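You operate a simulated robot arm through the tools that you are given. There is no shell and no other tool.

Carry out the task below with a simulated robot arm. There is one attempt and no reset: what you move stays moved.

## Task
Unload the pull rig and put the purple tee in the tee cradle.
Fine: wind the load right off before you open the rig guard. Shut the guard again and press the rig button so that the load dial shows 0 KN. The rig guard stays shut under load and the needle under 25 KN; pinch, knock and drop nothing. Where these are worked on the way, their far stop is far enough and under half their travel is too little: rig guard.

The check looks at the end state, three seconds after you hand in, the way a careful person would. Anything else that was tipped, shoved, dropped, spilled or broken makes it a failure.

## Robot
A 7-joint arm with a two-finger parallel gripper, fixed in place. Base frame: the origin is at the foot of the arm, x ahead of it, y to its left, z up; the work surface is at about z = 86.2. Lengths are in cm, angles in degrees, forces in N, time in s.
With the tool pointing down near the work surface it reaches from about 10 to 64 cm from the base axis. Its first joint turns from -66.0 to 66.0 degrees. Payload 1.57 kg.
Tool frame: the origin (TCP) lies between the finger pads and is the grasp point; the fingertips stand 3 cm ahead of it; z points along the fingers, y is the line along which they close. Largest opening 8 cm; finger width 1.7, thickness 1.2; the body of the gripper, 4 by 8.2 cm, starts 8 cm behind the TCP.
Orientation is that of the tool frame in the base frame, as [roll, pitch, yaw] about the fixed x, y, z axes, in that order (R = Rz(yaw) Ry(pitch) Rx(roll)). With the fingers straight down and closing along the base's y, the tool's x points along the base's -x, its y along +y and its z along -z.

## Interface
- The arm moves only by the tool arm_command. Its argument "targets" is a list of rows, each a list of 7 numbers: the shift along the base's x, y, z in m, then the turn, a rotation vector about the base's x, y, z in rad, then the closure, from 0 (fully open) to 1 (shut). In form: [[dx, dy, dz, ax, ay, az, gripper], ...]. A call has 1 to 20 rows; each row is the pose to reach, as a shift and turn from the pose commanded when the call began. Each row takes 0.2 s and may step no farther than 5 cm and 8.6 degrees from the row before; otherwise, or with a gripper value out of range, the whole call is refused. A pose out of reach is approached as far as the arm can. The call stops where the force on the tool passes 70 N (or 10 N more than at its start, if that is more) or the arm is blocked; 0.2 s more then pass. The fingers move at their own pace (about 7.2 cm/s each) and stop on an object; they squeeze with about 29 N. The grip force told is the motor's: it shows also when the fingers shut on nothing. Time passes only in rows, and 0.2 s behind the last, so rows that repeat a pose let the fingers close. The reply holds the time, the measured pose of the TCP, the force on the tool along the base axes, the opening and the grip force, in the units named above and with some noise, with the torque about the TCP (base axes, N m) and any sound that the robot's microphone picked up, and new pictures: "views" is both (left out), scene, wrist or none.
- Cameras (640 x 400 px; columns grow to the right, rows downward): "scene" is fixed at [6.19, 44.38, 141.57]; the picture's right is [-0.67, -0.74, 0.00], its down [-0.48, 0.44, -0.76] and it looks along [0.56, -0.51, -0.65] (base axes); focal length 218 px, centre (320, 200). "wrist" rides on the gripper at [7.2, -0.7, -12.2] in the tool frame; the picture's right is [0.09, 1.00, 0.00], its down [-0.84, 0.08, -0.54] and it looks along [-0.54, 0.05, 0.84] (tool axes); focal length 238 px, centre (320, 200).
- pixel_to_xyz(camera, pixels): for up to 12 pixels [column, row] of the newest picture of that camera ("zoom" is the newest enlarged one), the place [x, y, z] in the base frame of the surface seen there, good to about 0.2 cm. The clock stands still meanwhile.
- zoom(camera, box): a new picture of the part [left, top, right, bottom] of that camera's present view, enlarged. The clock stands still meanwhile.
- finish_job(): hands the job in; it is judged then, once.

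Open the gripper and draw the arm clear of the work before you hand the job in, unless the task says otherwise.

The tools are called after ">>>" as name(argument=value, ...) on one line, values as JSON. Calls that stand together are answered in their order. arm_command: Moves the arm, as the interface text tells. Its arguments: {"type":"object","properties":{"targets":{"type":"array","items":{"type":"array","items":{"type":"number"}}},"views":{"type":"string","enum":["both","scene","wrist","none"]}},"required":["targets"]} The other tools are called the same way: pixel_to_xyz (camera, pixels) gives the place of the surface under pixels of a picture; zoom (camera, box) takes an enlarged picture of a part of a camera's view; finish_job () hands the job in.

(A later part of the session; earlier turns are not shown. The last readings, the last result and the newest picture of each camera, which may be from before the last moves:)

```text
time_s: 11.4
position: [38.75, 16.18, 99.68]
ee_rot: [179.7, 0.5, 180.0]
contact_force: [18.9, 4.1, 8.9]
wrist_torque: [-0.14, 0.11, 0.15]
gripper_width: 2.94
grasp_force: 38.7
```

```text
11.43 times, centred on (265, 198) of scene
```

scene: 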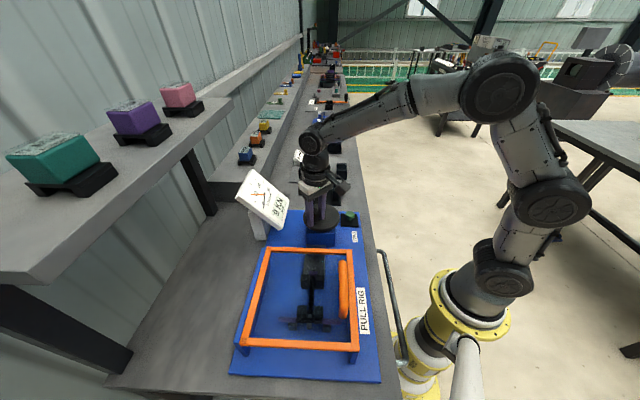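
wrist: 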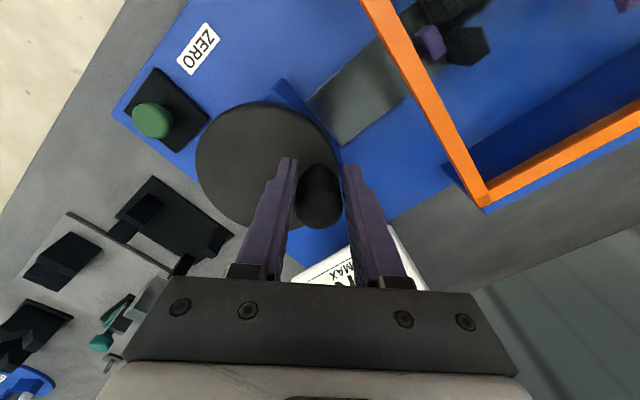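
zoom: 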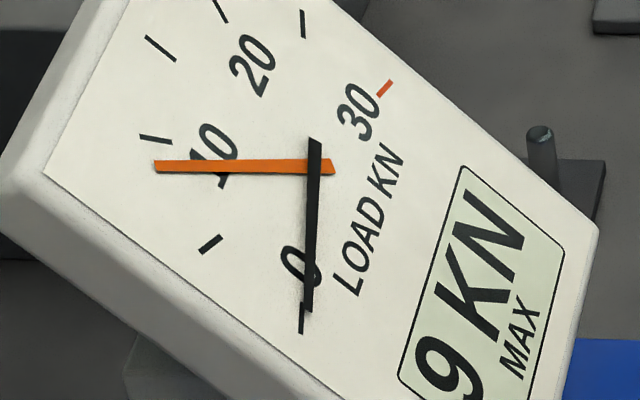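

The needle has stopped moving and rests at 0 while the crank turned another 20°, so the load is fully off. I relax the pose, open the gripper and rise straight up off the knob.

>>> arm_command(targets=[[0.002, 0.001, 0, 0, 0, 0, 1], [0.002, 0.001, 0, 0, 0, 0, 0.5], [0.002, 0.001, 0, 0, 0, 0, 0.3], [0.002, 0.001, 0, 0, 0, 0, 0.3], [0.002, 0.001, 0.03, 0, 0, 0, 0.3], [0.002, 0.001, 0.07, 0, 0, 0, 0.3], [0.002, 0.001, 0.11, 0, 0, 0, 0.3], [0.002, 0.001, 0.15, 0, 0, 0, 0.3]])

>>> zoom(camera="scene", box=[235, 165, 295, 235])

>>> zoom(camera="wrist", box=[360, 0, 600, 180])

```text
time_s: 13.2
position: [38.62, 16.52, 114.41]
ee_rot: [179.9, -0.1, -179.9]
contact_force: [-0.1, 0.0, 0.4]
wrist_torque: [0.0, 0.04, 0.01]
gripper_width: 5.57
grasp_force: 0.1
```

scene: 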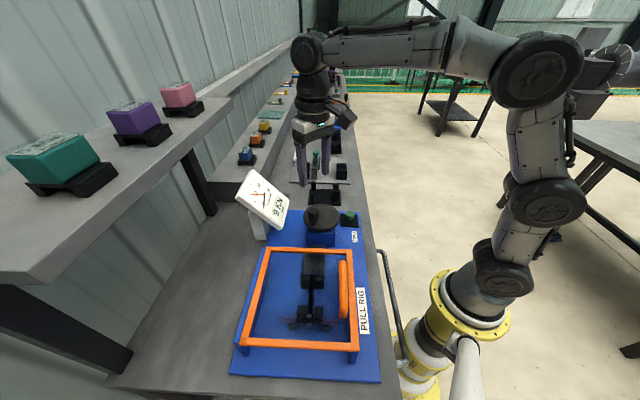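
wrist: 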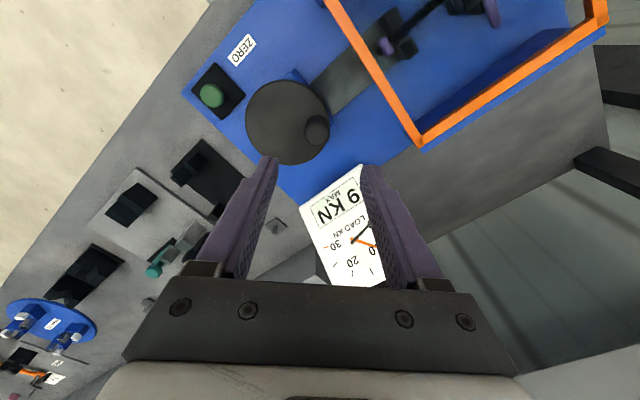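

```text
5.71 times, centred on (265, 200) of scene
```

zoom: 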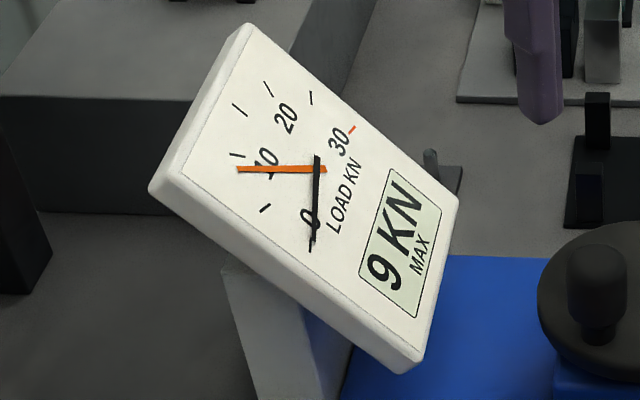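

```text
2.22 times, centred on (480, 90) of wrist
```

zoom: 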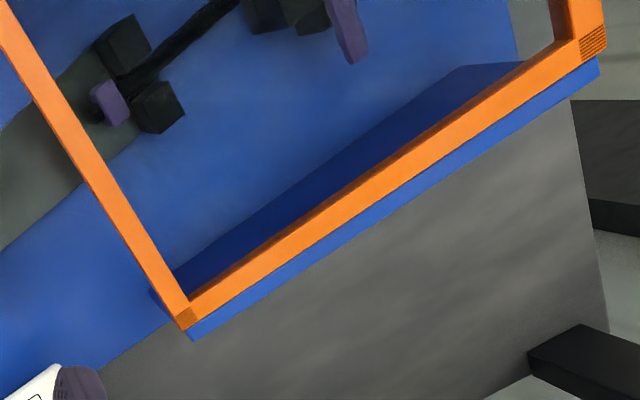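

The load is off and the crank is clear. I now move over the guard handle while turning the tool −45° about z, so that the fingers will close across the handle bar; meanwhile I measure the shelf and guard surroundings.

>>> pixel_to_xyz(camera="scene", pixels=[[230, 100], [150, 165], [40, 275], [240, 185], [190, 150], [120, 340], [200, 300], [347, 290], [350, 265], [343, 262], [343, 318], [347, 240]])

>>> arm_command(targets=[[-0.03, 0.013, 0, 0, 0, -0.131, 0.3], [-0.06, 0.026, 0, 0, 0, -0.262, 0.3], [-0.09, 0.039, 0, 0, 0, -0.393, 0.3], [-0.12, 0.052, 0, 0, 0, -0.524, 0.3], [-0.15, 0.065, 0, 0, 0, -0.655, 0.3], [-0.179, 0.077, 0, 0, 0, -0.785, 0.3]])

```text
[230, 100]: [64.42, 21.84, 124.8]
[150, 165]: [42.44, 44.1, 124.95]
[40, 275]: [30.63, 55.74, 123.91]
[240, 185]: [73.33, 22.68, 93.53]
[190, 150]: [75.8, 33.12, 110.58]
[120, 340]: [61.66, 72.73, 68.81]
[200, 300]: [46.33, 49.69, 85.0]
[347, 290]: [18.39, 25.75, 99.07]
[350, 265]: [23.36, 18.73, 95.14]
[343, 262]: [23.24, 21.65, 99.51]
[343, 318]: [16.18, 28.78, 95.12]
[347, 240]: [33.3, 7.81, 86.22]
```

```text
time_s: 14.6
position: [20.68, 24.03, 114.32]
ee_rot: [-180.0, 0.1, 135.0]
contact_force: [1.0, 0.6, -1.2]
wrist_torque: [0.01, 0.01, -0.01]
gripper_width: 5.6
grasp_force: 0.0
```

scene: 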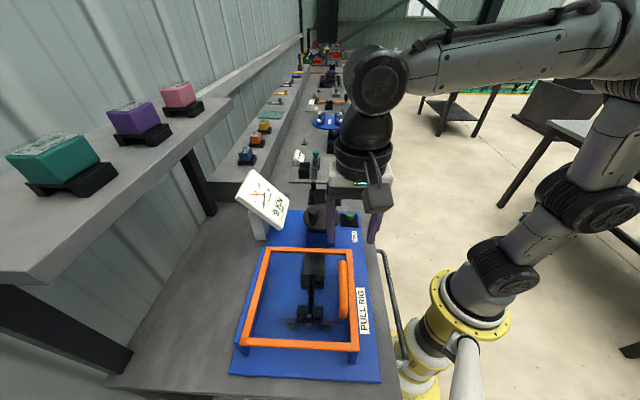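
wrist: 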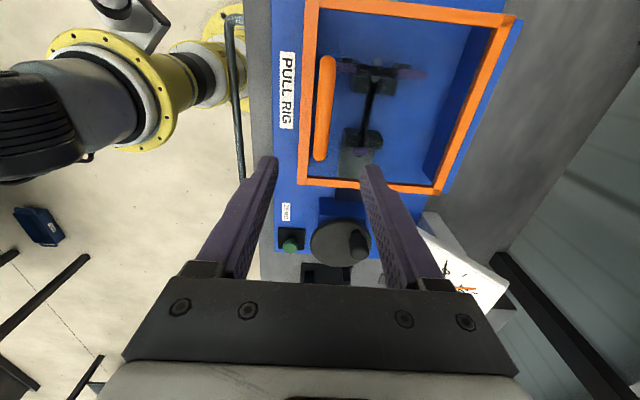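

The wrist view now lines up with the rig: the handle bar runs from about (327,60) to (319,155). I zoom in and measure the handle and lid edges.

>>> zoom(camera="wrist", box=[280, 0, 530, 200])

>>> pixel_to_xyz(camera="wrist", pixels=[[327, 65], [319, 152], [323, 105], [317, 105], [329, 105], [312, 5], [302, 180], [512, 20], [437, 188], [466, 110], [306, 100], [400, 10]])

```text
2.00 times, centred on (405, 100) of wrist
```

zoom: 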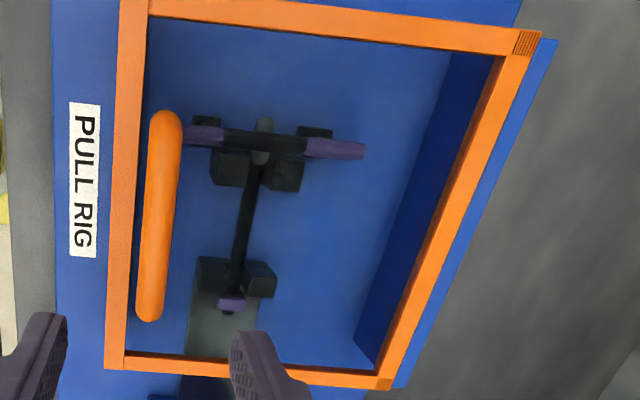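

```text
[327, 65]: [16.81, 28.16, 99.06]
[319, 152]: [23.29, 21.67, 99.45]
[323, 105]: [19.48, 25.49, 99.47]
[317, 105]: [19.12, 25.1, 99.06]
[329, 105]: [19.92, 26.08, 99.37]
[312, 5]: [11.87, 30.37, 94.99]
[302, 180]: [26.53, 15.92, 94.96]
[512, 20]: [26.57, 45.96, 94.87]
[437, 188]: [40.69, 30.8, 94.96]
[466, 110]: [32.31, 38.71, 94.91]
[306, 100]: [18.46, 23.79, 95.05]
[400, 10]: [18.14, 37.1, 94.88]
```

The handle bar axis runs at 45° through about (20.1,24.85,98.7). I centre the gripper over it and come down to TCP z≈99.3, leaving the tips just above the lid frame.

>>> arm_command(targets=[[-0.006, 0.008, -0.03, 0, 0, 0, 0.3], [-0.006, 0.008, -0.07, 0, 0, 0, 0.3], [-0.006, 0.008, -0.1, 0, 0, 0, 0.3]])

>>> zoom(camera="wrist", box=[240, 60, 440, 260])

```text
time_s: 15.4
position: [19.8, 25.01, 104.41]
ee_rot: [179.9, -0.1, 135.0]
contact_force: [0.4, 0.0, 0.6]
wrist_torque: [0.02, 0.02, 0.01]
gripper_width: 5.6
grasp_force: 0.0
```

scene: 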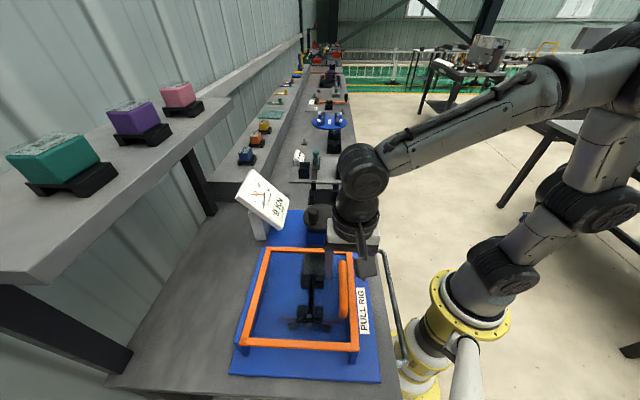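
wrist: 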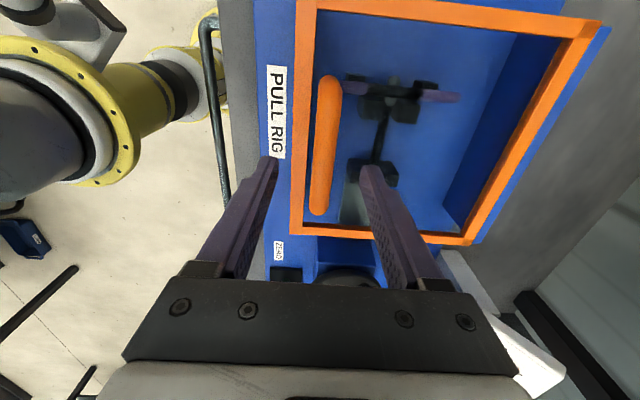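

```text
2.00 times, centred on (340, 160) of wrist
```

zoom: 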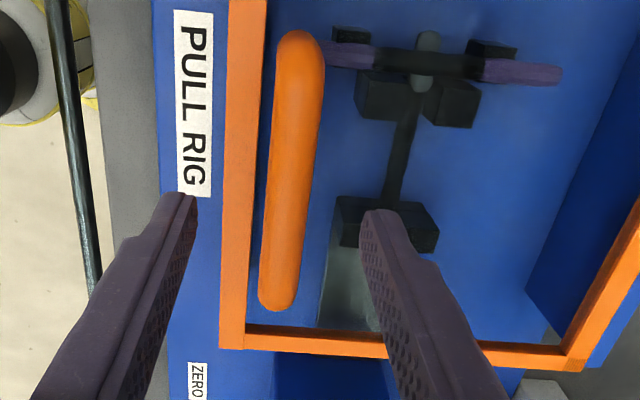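

The handle is centred between the fingertips (about column 322). I descend 5 cm and close on the bar.

>>> arm_command(targets=[[0.001, 0, -0.02, 0, 0, 0, 0.3], [0.001, 0, -0.04, 0, 0, 0, 0.3], [0.001, 0, -0.051, 0, 0, 0, 0.3], [0.001, 0, -0.051, 0, 0, 0, 0.7], [0.001, 0, -0.051, 0, 0, 0, 1], [0.001, 0, -0.051, 0, 0, 0, 1], [0.001, 0, -0.051, 0, 0, 0, 1]])

>>> zoom(camera="scene", box=[230, 160, 410, 380])

```text
time_s: 17.0
position: [20.42, 24.95, 99.58]
ee_rot: [179.3, 0.0, 134.9]
contact_force: [22.1, 18.5, -4.9]
wrist_torque: [0.02, -0.32, -0.03]
gripper_width: 1.74
grasp_force: 32.3
```

scene: 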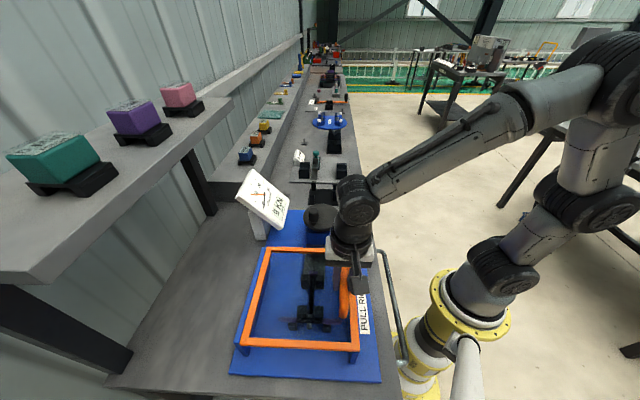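
wrist: 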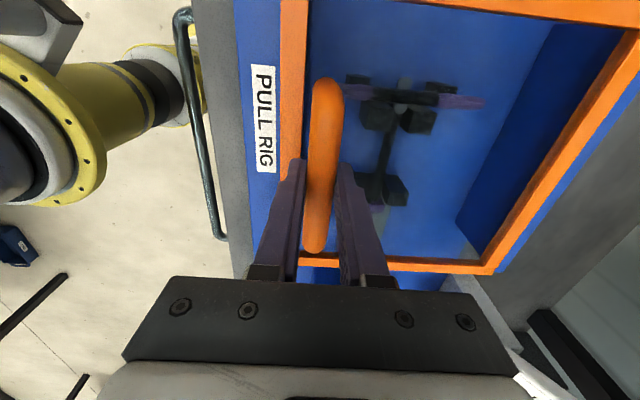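

```text
1.82 times, centred on (320, 270) of scene
```

zoom: 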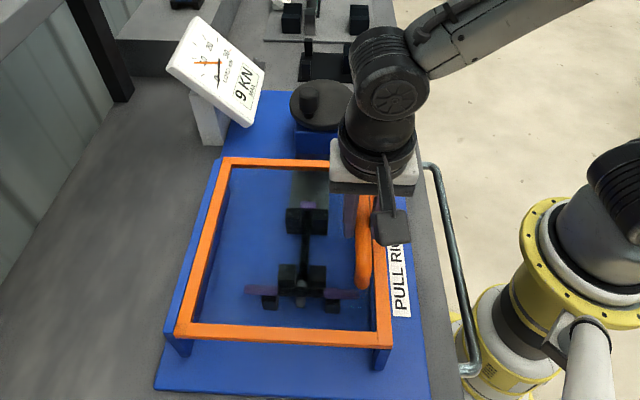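

The bar is gripped (width 1.74), with a mild sideways push showing it sits 0.3 cm farther out than commanded. I relax that offset and lift the first 16° along the hinge arc, checking the forces.

>>> arm_command(targets=[[0.003, 0.001, 0, 0, 0, 0, 1], [0.0054, 0.0034, 0.0127, 0, 0, 0, 1], [0.0085, 0.0065, 0.0251, 0, 0, 0, 1], [0.0121, 0.0101, 0.0371, 0, 0, 0, 1], [0.0164, 0.0144, 0.0488, 0, 0, 0, 1]])

>>> zoom(camera="scene", box=[200, 160, 410, 380])

```text
time_s: 18.2
position: [21.57, 25.83, 104.06]
ee_rot: [-179.3, -0.3, 134.9]
contact_force: [-33.8, -5.0, 9.5]
wrist_torque: [-0.22, 0.3, -0.14]
gripper_width: 1.76
grasp_force: 32.4
```

scene: 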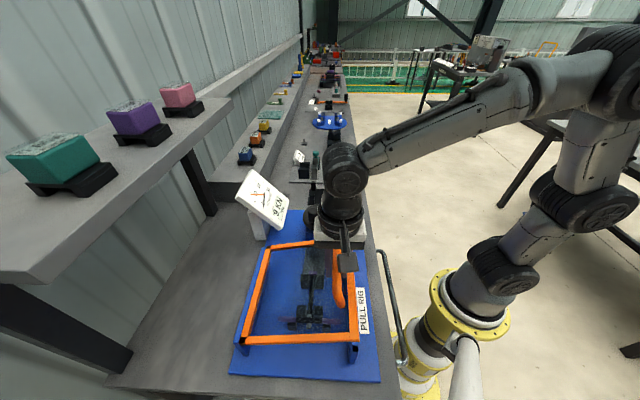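
wrist: 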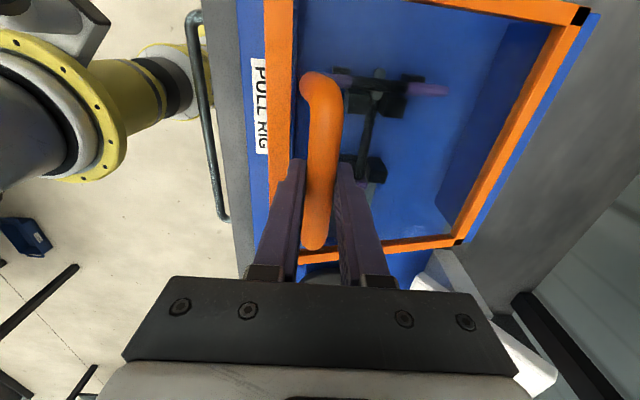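

```text
1.82 times, centred on (305, 270) of scene
```

zoom: 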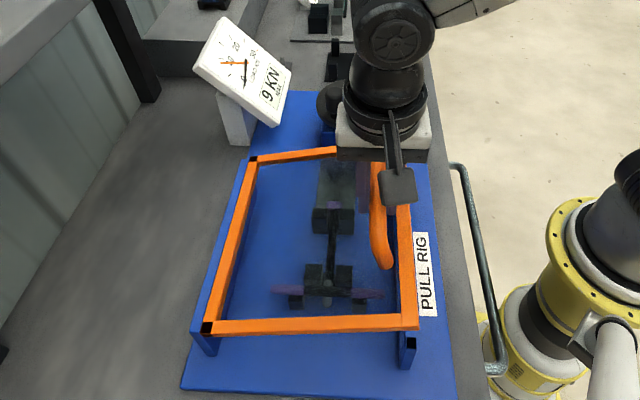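

The guard swings up on a hinge along its far edge. I correct the arc with the measured position, relax the side load and lift on to about 46°.

>>> arm_command(targets=[[-0.004, -0.001, 0.0, 0, 0, 0, 1], [0.0002, 0.0032, 0.0106, 0, 0, 0, 1], [0.0045, 0.0075, 0.0212, 0, 0, 0, 1], [0.01, 0.013, 0.0316, 0, 0, 0, 1], [0.0156, 0.0186, 0.042, 0, 0, 0, 1], [0.022, 0.025, 0.0512, 0, 0, 0, 1], [0.0287, 0.0317, 0.0603, 0, 0, 0, 1], [0.036, 0.039, 0.0681, 0, 0, 0, 1], [0.0434, 0.0464, 0.0759, 0, 0, 0, 1]])

>>> zoom(camera="scene", box=[200, 120, 430, 380])

```text
time_s: 20.2
position: [26.28, 30.57, 112.06]
ee_rot: [179.8, -0.1, 135.0]
contact_force: [-6.0, -15.1, 18.5]
wrist_torque: [-0.28, -0.14, -0.19]
gripper_width: 1.77
grasp_force: 32.4
```

scene: 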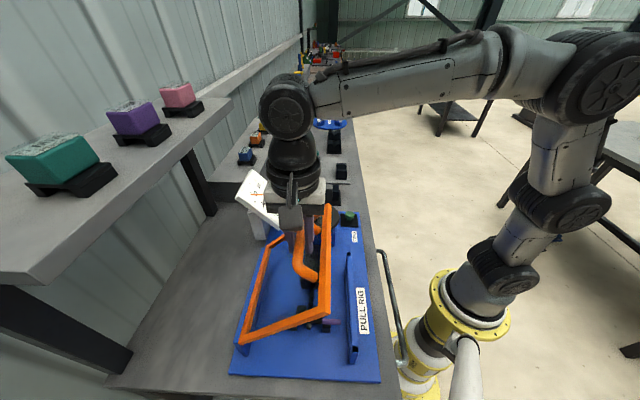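
wrist: 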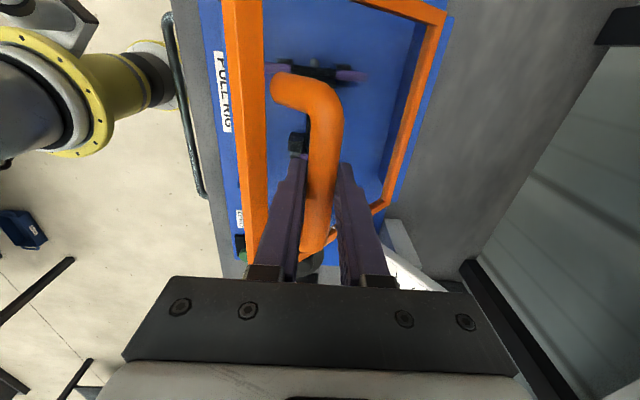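

```text
1.54 times, centred on (315, 250) of scene
```

zoom: 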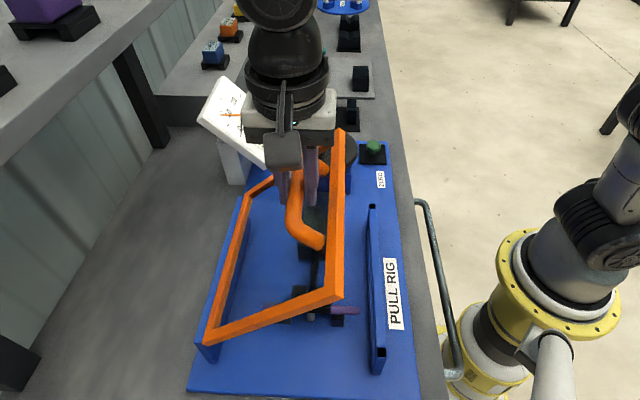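

The guard is at about 46° with low forces. I carry on to about 78°, gradually tilting the gripper back towards the robot so that it stays clear of the shelf.

>>> arm_command(targets=[[0.0069, 0.0059, 0.0087, 0.031, -0.031, 0, 1], [0.015, 0.014, 0.0146, 0.062, -0.062, 0, 1], [0.0235, 0.0225, 0.0197, 0.093, -0.093, 0, 1], [0.0323, 0.0313, 0.0239, 0.124, -0.124, 0, 1], [0.0412, 0.0402, 0.0272, 0.154, -0.154, 0, 1], [0.0502, 0.0492, 0.0297, 0.185, -0.185, 0, 1], [0.0594, 0.0584, 0.0312, 0.216, -0.216, 0, 1], [0.0686, 0.0676, 0.0319, 0.247, -0.247, 0, 1]])

>>> zoom(camera="scene", box=[180, 100, 430, 380])

```text
time_s: 22.0
position: [33.13, 37.48, 115.0]
ee_rot: [160.0, 0.2, 135.0]
contact_force: [-3.2, -1.1, 1.8]
wrist_torque: [-0.39, -0.11, -0.4]
gripper_width: 1.74
grasp_force: 32.3
```

scene: 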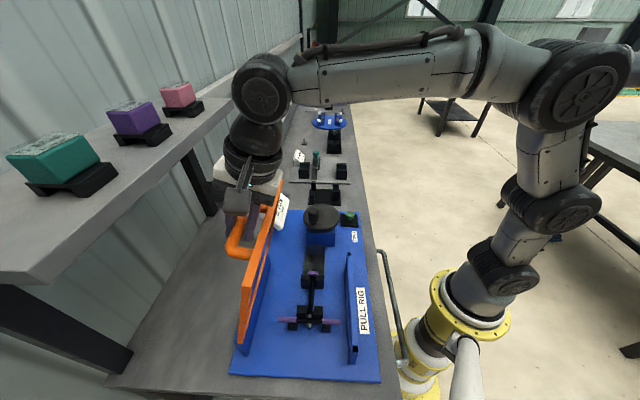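
wrist: 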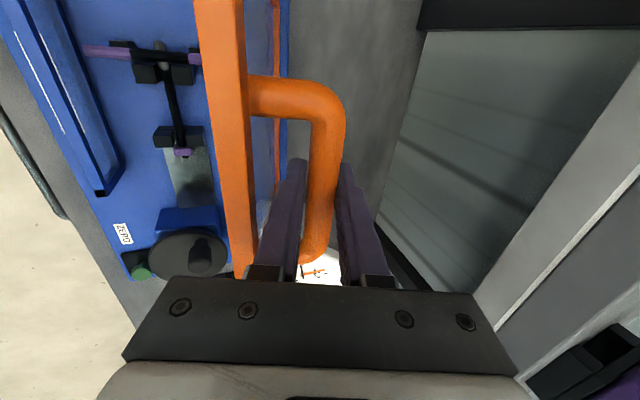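

```text
1.43 times, centred on (305, 240) of scene
```

zoom: 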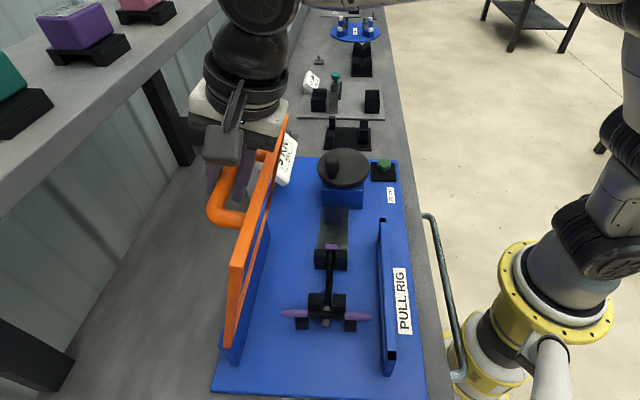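

The guard is near 78° with almost no force. I go on in 4° steps to about 94°, tilting slightly more, and watch for the far stop.

>>> arm_command(targets=[[0.0092, 0.0092, -0.0003, 0.022, -0.022, 0, 1], [0.0183, 0.0183, -0.0014, 0.044, -0.044, 0, 1], [0.0274, 0.0274, -0.0035, 0.066, -0.066, 0, 1], [0.0364, 0.0364, -0.0065, 0.088, -0.088, 0, 1]])

>>> zoom(camera="scene", box=[160, 80, 400, 380])

```text
time_s: 22.9
position: [35.0, 39.34, 113.88]
ee_rot: [157.6, 0.2, 134.9]
contact_force: [-23.0, -23.2, 5.2]
wrist_torque: [0.16, -0.11, -0.35]
gripper_width: 1.76
grasp_force: 32.2
stopped in row 4: the force on the tool passed its limit at 85 N (the readings are from after the stop); the commanded pose is now the measured one
```

scene: 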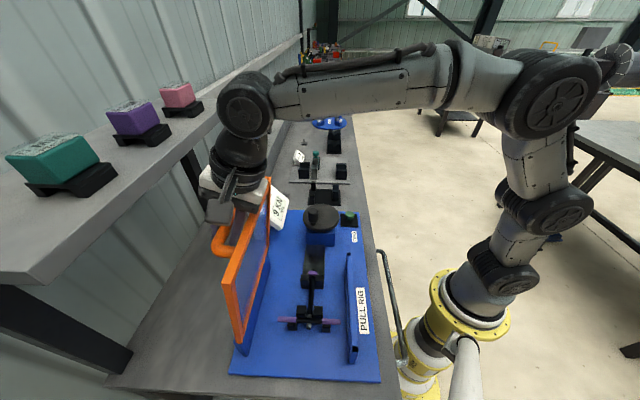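
wrist: 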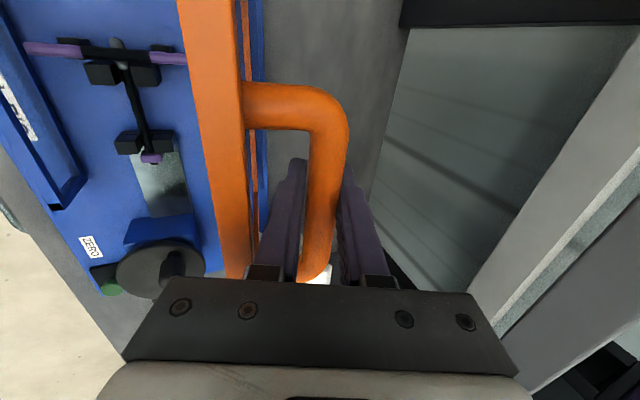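

```text
1.33 times, centred on (280, 230) of scene
```

zoom: 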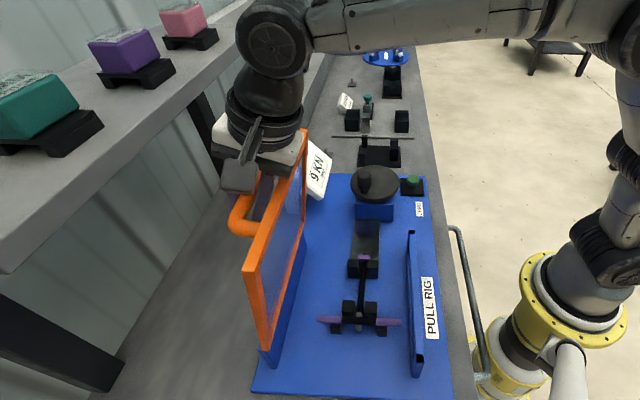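

The arm met the far stop at about 88–90° (85 N peak, now easing off). I open the fingers a little while keeping them around the bar, to see whether the guard stays up by itself.

>>> arm_command(targets=[[0, 0, 0, 0, 0, 0, 0.7], [0, 0, 0, 0, 0, 0, 0.58], [0, 0, 0, 0, 0, 0, 0.58], [0, 0, 0, 0, 0, 0, 0.58], [0, 0, 0, 0, 0, 0, 0.58]])

>>> zoom(camera="wrist", box=[160, 60, 400, 300])

```text
time_s: 24.1
position: [35.2, 39.65, 113.79]
ee_rot: [157.1, 0.1, 135.0]
contact_force: [0.4, -0.4, 0.8]
wrist_torque: [0.0, 0.05, -0.02]
gripper_width: 3.38
grasp_force: 0.1
```

scene: 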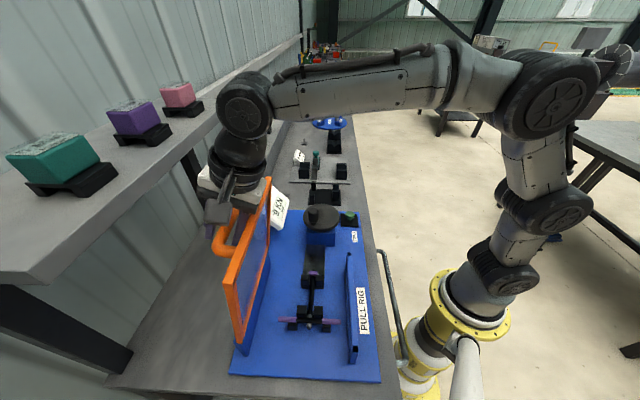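
wrist: 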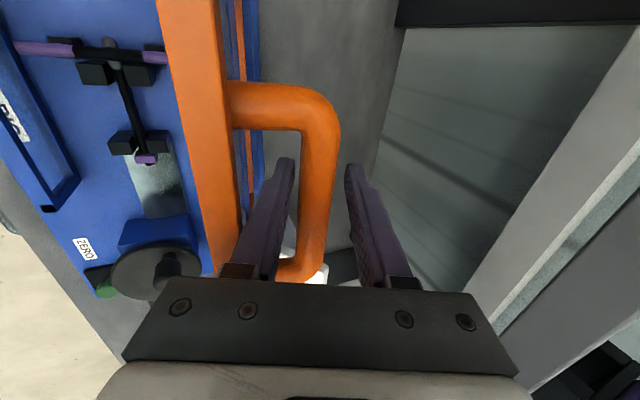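

```text
1.67 times, centred on (280, 180) of wrist
```

zoom: 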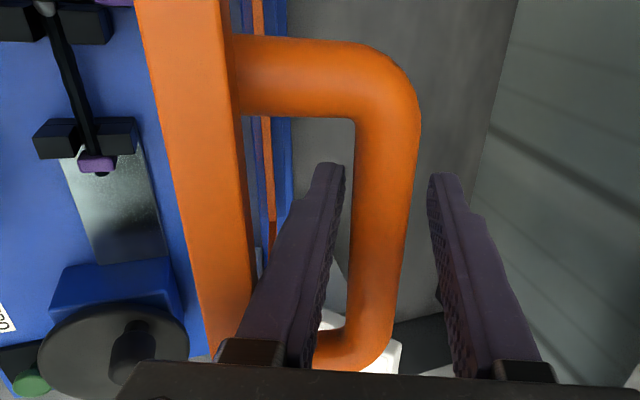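

The guard stays upright by itself, with zero force and the bar untouched between the fingers. I retreat along the tool's own axis so that the inner finger slides straight out.

>>> arm_command(targets=[[-0.0055, -0.0055, 0.0184, 0, 0, 0, 0.58], [-0.011, -0.011, 0.0368, 0, 0, 0, 0.58], [-0.0165, -0.0165, 0.0552, 0, 0, 0, 0.58], [-0.022, -0.022, 0.0737, 0, 0, 0, 0.58]])

>>> zoom(camera="scene", box=[160, 80, 400, 380])

```text
time_s: 25.1
position: [33.15, 37.42, 121.02]
ee_rot: [157.1, 0.1, 135.0]
contact_force: [0.9, 0.1, 0.2]
wrist_torque: [-0.03, 0.04, 0.0]
gripper_width: 3.38
grasp_force: 0.1
```

scene: 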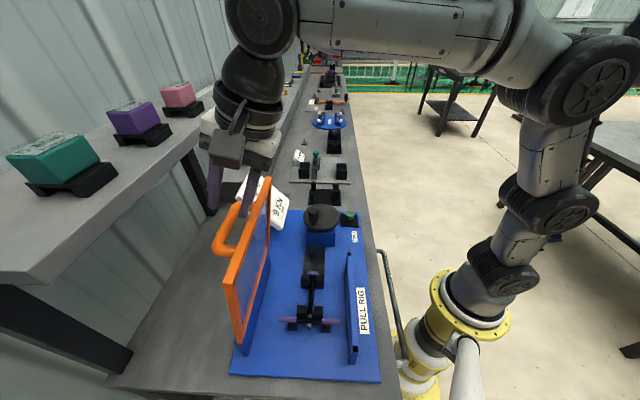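
wrist: 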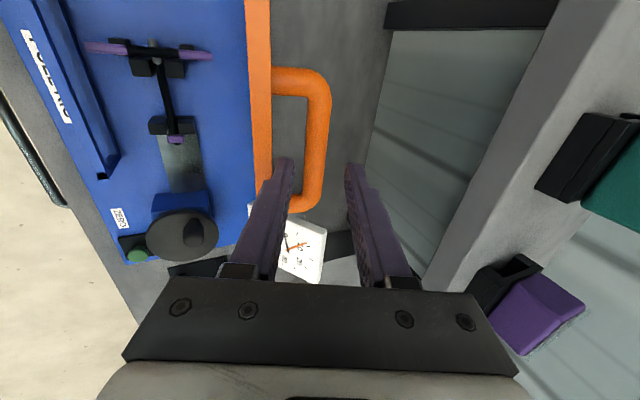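

```text
1.33 times, centred on (280, 230) of scene
```

zoom: 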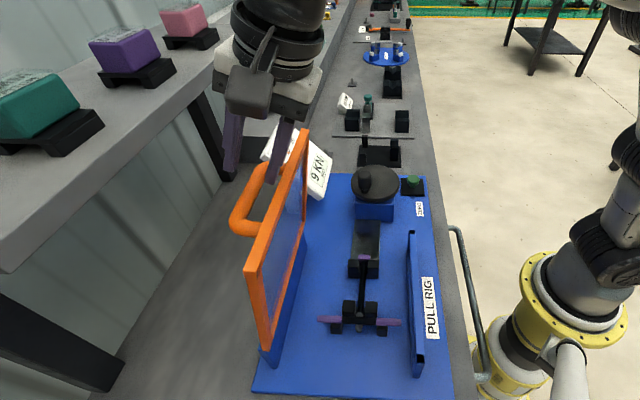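

The guard stays up. Now I study the tee in the rig closely and measure its features.

>>> zoom(camera="scene", box=[265, 240, 355, 340])

>>> zoom(camera="wrist", box=[70, 20, 250, 180])

>>> pixel_to_xyz(camera="wrist", pixels=[[90, 46], [207, 56], [152, 50], [160, 85], [168, 115], [173, 138], [143, 66], [173, 68], [160, 125], [185, 125], [255, 80], [318, 130]])

```text
4.00 times, centred on (310, 290) of scene
```

zoom: 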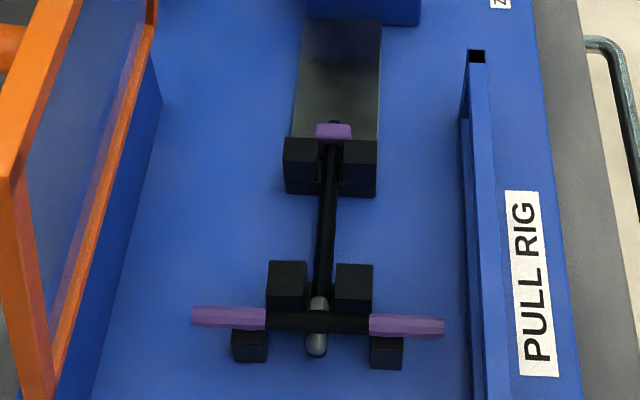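

```text
2.50 times, centred on (160, 100) of wrist
```

zoom: 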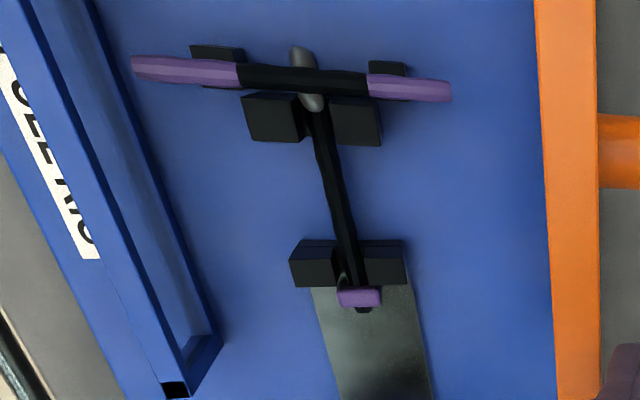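

```text
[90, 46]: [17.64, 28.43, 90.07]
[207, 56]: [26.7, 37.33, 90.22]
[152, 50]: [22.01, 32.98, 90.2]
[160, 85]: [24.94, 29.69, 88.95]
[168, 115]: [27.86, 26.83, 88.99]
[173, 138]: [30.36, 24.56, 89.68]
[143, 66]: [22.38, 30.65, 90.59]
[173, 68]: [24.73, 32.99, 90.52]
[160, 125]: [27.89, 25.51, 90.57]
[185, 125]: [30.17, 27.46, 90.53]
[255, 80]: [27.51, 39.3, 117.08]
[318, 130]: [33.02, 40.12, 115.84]
```

The tee has purple grip ends, a dark middle and a grey piece at the junction. I measure that grey piece and the heights of the supports from this zoom.

>>> zoom(camera="wrist", box=[120, 30, 200, 90])

>>> pixel_to_xyz(camera="wrist", pixels=[[149, 40], [151, 44], [154, 56], [156, 63], [157, 70], [146, 49], [130, 49], [118, 49], [106, 47], [170, 52], [180, 53], [195, 55]])

>>> pixel_to_xyz(camera="wrist", pixels=[[155, 41], [110, 41], [160, 41], [225, 45], [163, 95], [166, 105], [170, 130], [172, 143], [150, 140], [175, 150], [195, 150], [140, 100]])

```text
6.67 times, centred on (160, 60) of wrist
```

zoom: 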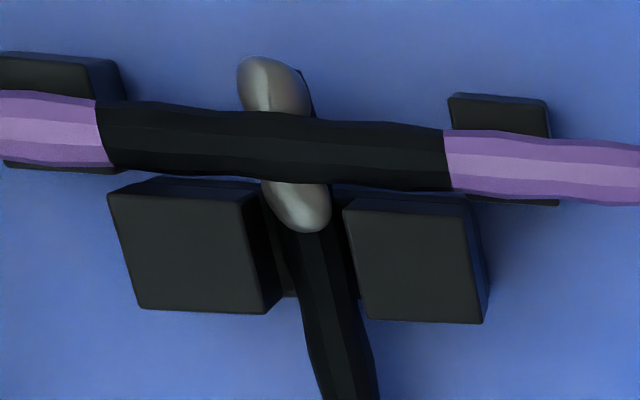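

```text
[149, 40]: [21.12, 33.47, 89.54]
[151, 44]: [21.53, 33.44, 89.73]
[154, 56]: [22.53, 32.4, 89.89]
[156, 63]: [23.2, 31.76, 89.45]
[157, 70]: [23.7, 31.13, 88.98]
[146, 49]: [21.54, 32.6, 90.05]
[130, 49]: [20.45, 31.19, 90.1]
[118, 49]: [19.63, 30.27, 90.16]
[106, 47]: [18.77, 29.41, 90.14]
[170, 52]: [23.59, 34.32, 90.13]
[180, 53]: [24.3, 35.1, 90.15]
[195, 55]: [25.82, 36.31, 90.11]
```

```text
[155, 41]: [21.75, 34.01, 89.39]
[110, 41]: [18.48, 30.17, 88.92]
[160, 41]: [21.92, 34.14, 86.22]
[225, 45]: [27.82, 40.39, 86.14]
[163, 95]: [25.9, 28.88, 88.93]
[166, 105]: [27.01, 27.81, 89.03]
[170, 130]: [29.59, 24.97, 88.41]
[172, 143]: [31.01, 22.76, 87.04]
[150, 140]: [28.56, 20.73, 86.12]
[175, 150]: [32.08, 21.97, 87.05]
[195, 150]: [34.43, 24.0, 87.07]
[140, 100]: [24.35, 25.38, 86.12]
```

The grey piece is a weld on the tee at z≈89.7; the crossbar runs from (17.6,28.4) to (26.7,37.3) with its top at 90.15, and the stem's top is at 89. I measure how much stem is free between the hold-down jaws and the slide block.

>>> pixel_to_xyz(camera="wrist", pixels=[[135, 75], [150, 75], [170, 77], [182, 77], [135, 62], [182, 64], [153, 117], [190, 117], [152, 132], [192, 132], [160, 140], [178, 140]])

>>> zoom(camera="wrist", box=[130, 60, 210, 160])

```text
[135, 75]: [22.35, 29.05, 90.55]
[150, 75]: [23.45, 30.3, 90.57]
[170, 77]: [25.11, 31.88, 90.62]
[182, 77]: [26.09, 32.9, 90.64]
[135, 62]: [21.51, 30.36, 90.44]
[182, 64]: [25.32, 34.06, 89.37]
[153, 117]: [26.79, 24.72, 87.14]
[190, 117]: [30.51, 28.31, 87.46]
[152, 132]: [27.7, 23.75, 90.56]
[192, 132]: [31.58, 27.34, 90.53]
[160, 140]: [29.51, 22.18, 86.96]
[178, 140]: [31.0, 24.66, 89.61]
```

```text
4.00 times, centred on (170, 110) of wrist
```

zoom: 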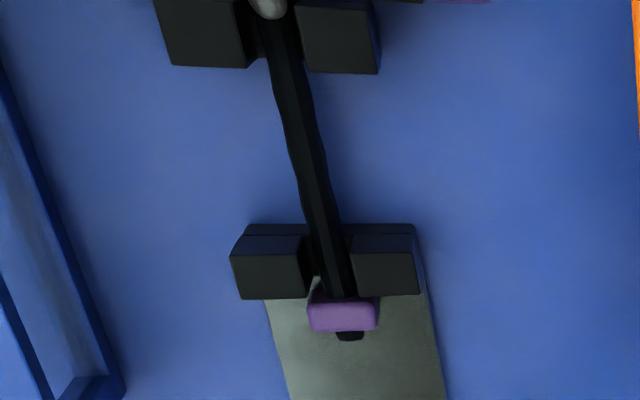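

About 5.7 cm of stem is free between the jaws and the slide. I rise over the guard edge, move back and level the gripper above the stem point (25.3,29.5), staying well above it.

>>> arm_command(targets=[[-0.01, -0.01, 0.03, 0, 0, 0, 0.5], [-0.04, -0.04, 0.035, 0, 0, 0, 0.5], [-0.07, -0.07, 0.03, -0.0707, 0.0707, 0, 0.5], [-0.0787, -0.0795, 0.0, -0.1413, 0.1413, 0, 0.5], [-0.0787, -0.0795, -0.04, -0.212, 0.212, 0, 0.5], [-0.0787, -0.0795, -0.08, -0.2826, 0.2826, 0, 0.5], [-0.0787, -0.0795, -0.12, -0.2826, 0.2826, 0, 0.5], [-0.0787, -0.0795, -0.15, -0.2826, 0.2826, 0, 0.5]])

>>> zoom(camera="wrist", box=[220, 40, 420, 220])

```text
time_s: 26.9
position: [25.29, 29.63, 106.23]
ee_rot: [-180.0, 0.1, 135.1]
contact_force: [0.7, 0.0, 1.0]
wrist_torque: [-0.02, -0.01, -0.02]
gripper_width: 3.99
grasp_force: 0.1
```

scene: 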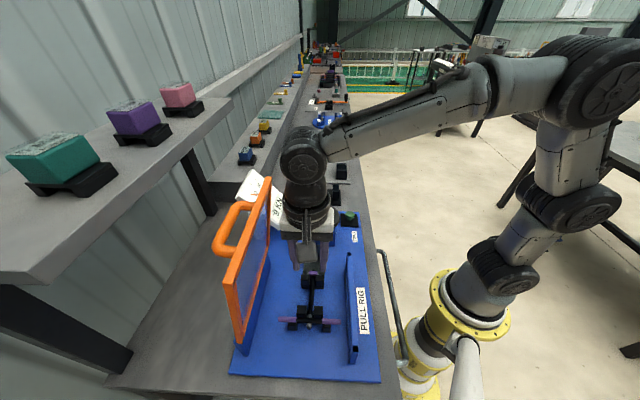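
wrist: 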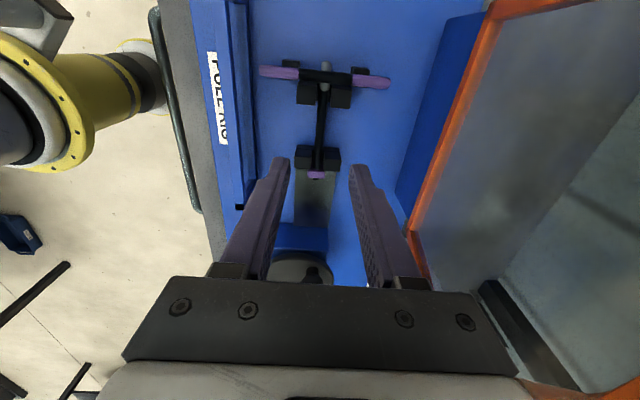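

```text
2.22 times, centred on (320, 130) of wrist
```

zoom: 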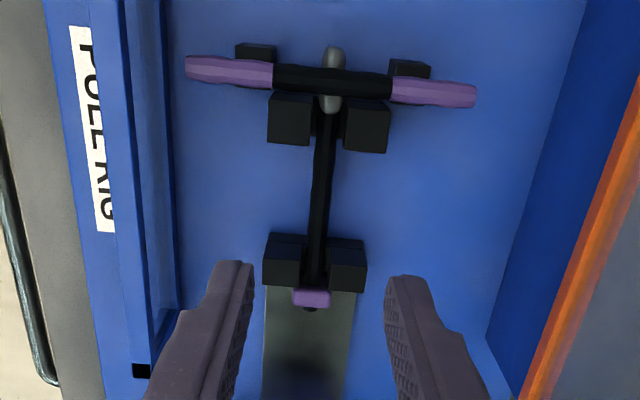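

I re-measure the stem, crossbar and blocks in this straight-down view.

>>> pixel_to_xyz(camera="wrist", pixels=[[322, 105], [321, 116], [320, 126], [319, 136], [317, 116], [325, 116], [263, 71], [388, 83], [325, 76], [306, 103], [340, 106], [316, 174]])

>>> pixel_to_xyz(camera="wrist", pixels=[[300, 150], [335, 152], [300, 164], [336, 166], [290, 63], [360, 72], [315, 88], [340, 90], [305, 74], [345, 79], [321, 88], [322, 62]])

```text
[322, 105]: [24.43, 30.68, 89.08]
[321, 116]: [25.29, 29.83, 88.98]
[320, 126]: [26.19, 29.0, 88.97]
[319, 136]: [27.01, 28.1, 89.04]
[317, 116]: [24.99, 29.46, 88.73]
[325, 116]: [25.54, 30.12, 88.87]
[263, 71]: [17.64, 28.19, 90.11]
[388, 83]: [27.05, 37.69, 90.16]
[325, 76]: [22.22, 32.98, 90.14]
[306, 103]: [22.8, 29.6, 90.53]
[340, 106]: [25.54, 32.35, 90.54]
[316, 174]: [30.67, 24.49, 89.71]
```

```text
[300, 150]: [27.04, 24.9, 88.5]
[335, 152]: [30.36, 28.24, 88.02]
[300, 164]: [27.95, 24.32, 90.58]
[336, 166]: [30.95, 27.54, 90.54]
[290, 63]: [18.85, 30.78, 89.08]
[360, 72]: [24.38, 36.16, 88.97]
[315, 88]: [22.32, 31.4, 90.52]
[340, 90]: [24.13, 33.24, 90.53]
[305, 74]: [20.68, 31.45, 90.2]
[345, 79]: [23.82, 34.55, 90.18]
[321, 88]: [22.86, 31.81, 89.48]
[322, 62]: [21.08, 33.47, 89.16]
```

The stem centre line is x+y≈55.1 and the TCP is within 0.2 cm of the wanted spot. I descend to z≈92 first, with the fingers 4 cm apart either side of the stem.

>>> arm_command(targets=[[0.0012, 0.0005, -0.04, 0, 0, 0, 0.5], [0.0012, 0.0005, -0.08, 0, 0, 0, 0.5], [0.0012, 0.0005, -0.11, 0, 0, 0, 0.5], [0.0012, 0.0005, -0.14, 0, 0, 0, 0.5]])

>>> zoom(camera="wrist", box=[220, 20, 420, 220])

```text
time_s: 27.9
position: [25.2, 29.61, 92.1]
ee_rot: [-180.0, 0.1, 135.1]
contact_force: [-0.6, -0.2, -0.9]
wrist_torque: [0.01, -0.01, 0.0]
gripper_width: 3.99
grasp_force: 0.1
```

scene: 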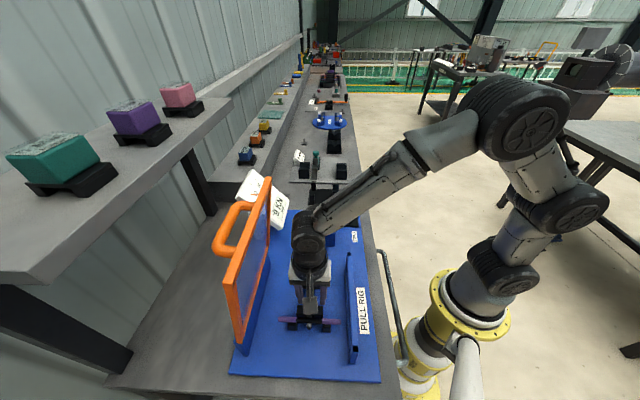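
wrist: 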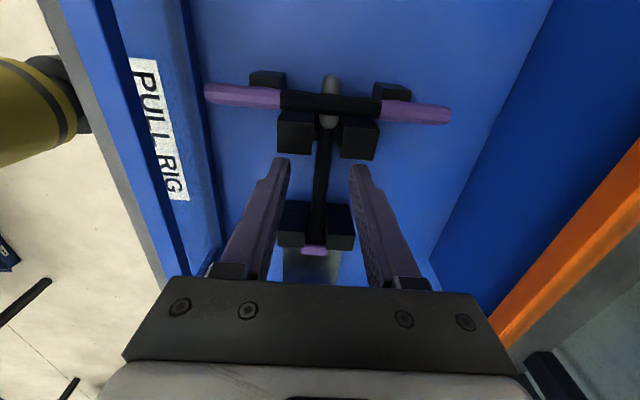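

```text
2.00 times, centred on (320, 120) of wrist
```

zoom: 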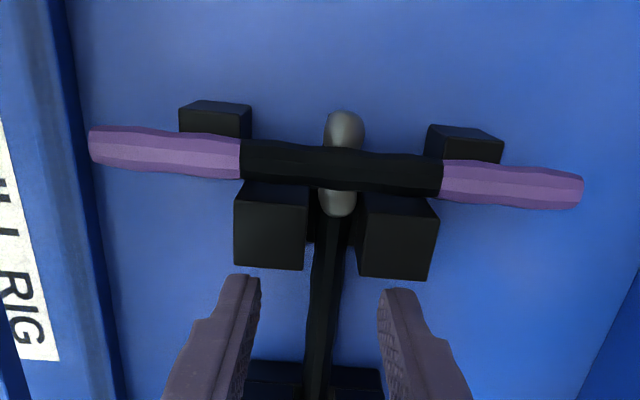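

The fingertips straddle the stem with a gap to the jaws. I go down the last 2.2 cm and close on the stem.

>>> arm_command(targets=[[0.0012, 0.001, -0.01, 0, 0, 0, 0.5], [0.0012, 0.001, -0.022, 0, 0, 0, 0.5], [0.0012, 0.001, -0.022, 0, 0, 0, 0.7], [0.0012, 0.001, -0.022, 0, 0, 0, 0.85], [0.0012, 0.001, -0.022, 0, 0, 0, 1], [0.0012, 0.001, -0.022, 0, 0, 0, 1], [0.0012, 0.001, -0.022, 0, 0, 0, 1]])

>>> zoom(camera="wrist", box=[220, 20, 420, 280])

```text
time_s: 29.5
position: [25.34, 29.54, 89.92]
ee_rot: [179.9, 0.1, 135.0]
contact_force: [0.9, 0.5, -0.4]
wrist_torque: [0.01, 0.02, 0.0]
gripper_width: 1.07
grasp_force: 28.8
```

scene: 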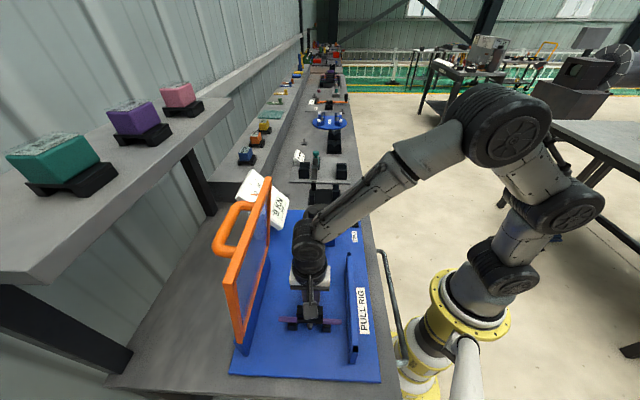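
wrist: 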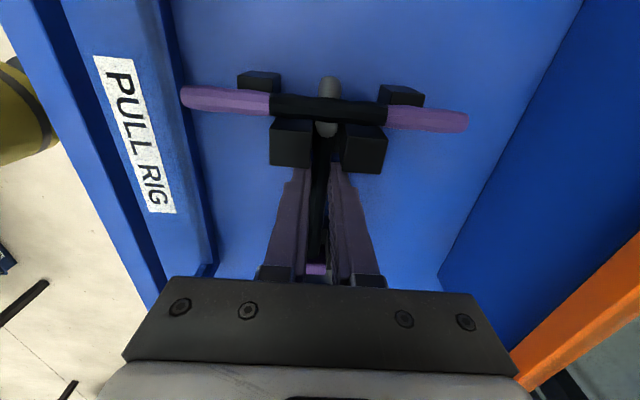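

```text
1.54 times, centred on (320, 150) of wrist
```

zoom: 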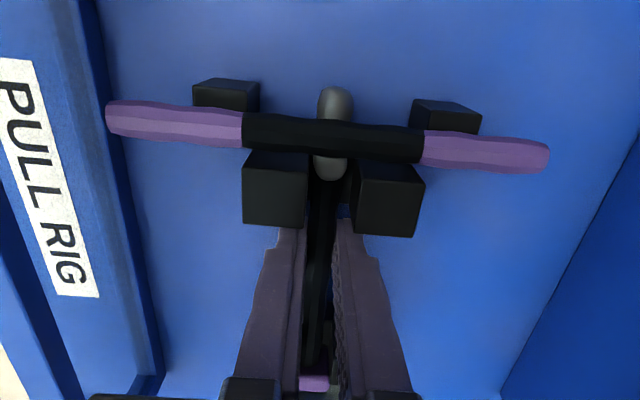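

The stem is gripped (width 1.07, 28.8 N) with no side force. I lift slowly by 2 cm and check that nothing drags.

>>> arm_command(targets=[[0, 0, 0.003, 0, 0, 0, 1], [0, 0, 0.007, 0, 0, 0, 1], [0, 0, 0.012, 0, 0, 0, 1], [0, 0, 0.018, 0, 0, 0, 1], [0, 0, 0.025, 0, 0, 0, 1]])

>>> zoom(camera="wrist", box=[180, 20, 480, 280])

>>> zoom(camera="scene", box=[240, 230, 380, 350])

```text
time_s: 30.7
position: [25.4, 29.72, 92.49]
ee_rot: [179.9, 0.2, 135.1]
contact_force: [0.5, -0.3, -2.0]
wrist_torque: [-0.05, -0.01, 0.0]
gripper_width: 1.09
grasp_force: 28.4
```

scene: 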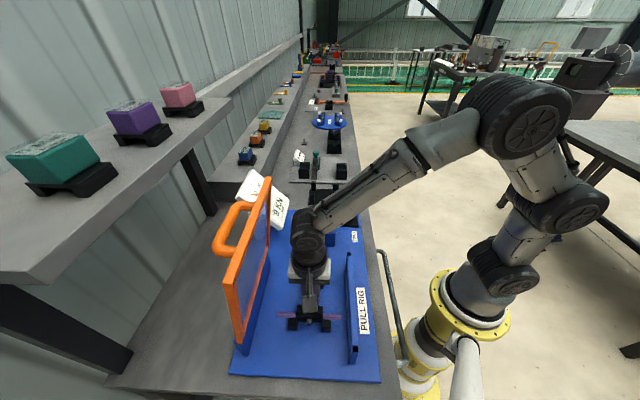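
wrist: 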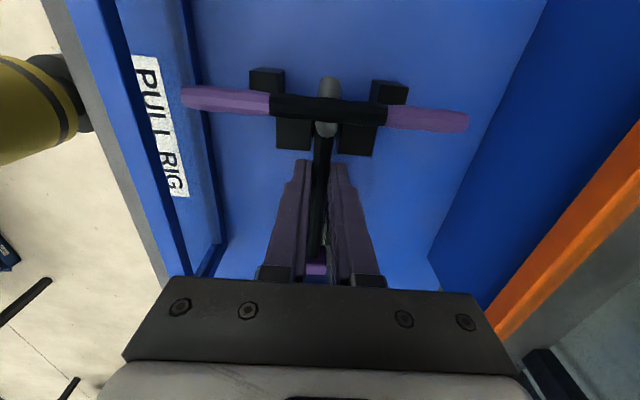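

```text
1.54 times, centred on (330, 150) of wrist
```

zoom: 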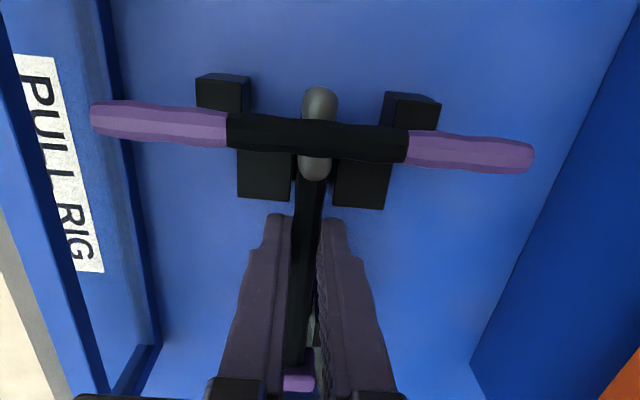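

```text
3.33 times, centred on (310, 290) of scene
```

zoom: 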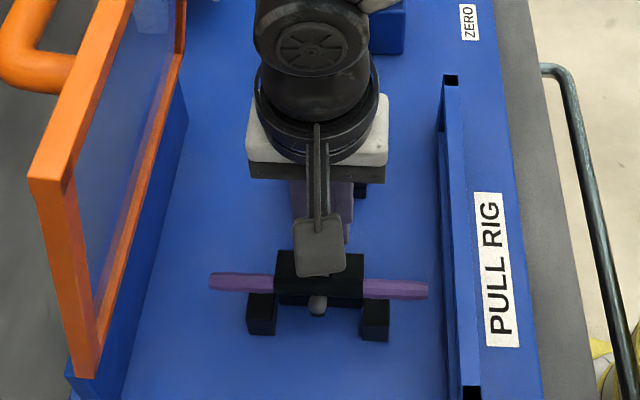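

The tee came free with only 2 N of weight and stays level in the grip. I lift it straight up to about z 108, clear of the crank and dial.

>>> arm_command(targets=[[0, 0, 0.03, 0, 0, 0, 1], [0, 0, 0.06, 0, 0, 0, 1], [0, 0, 0.09, 0, 0, 0, 1], [0, 0, 0.12, 0, 0, 0, 1], [0, 0, 0.155, 0, 0, 0, 1]])

```text
time_s: 31.9
position: [25.27, 29.83, 107.69]
ee_rot: [-179.9, 0.1, 135.1]
contact_force: [-1.2, 1.0, -3.2]
wrist_torque: [0.06, 0.01, 0.03]
gripper_width: 1.07
grasp_force: 28.2
```

scene: 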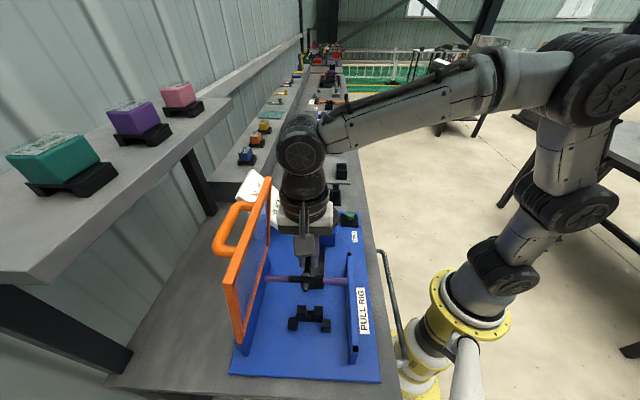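
wrist: 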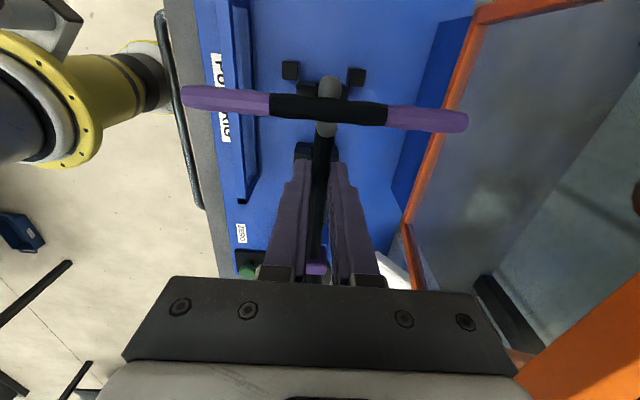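

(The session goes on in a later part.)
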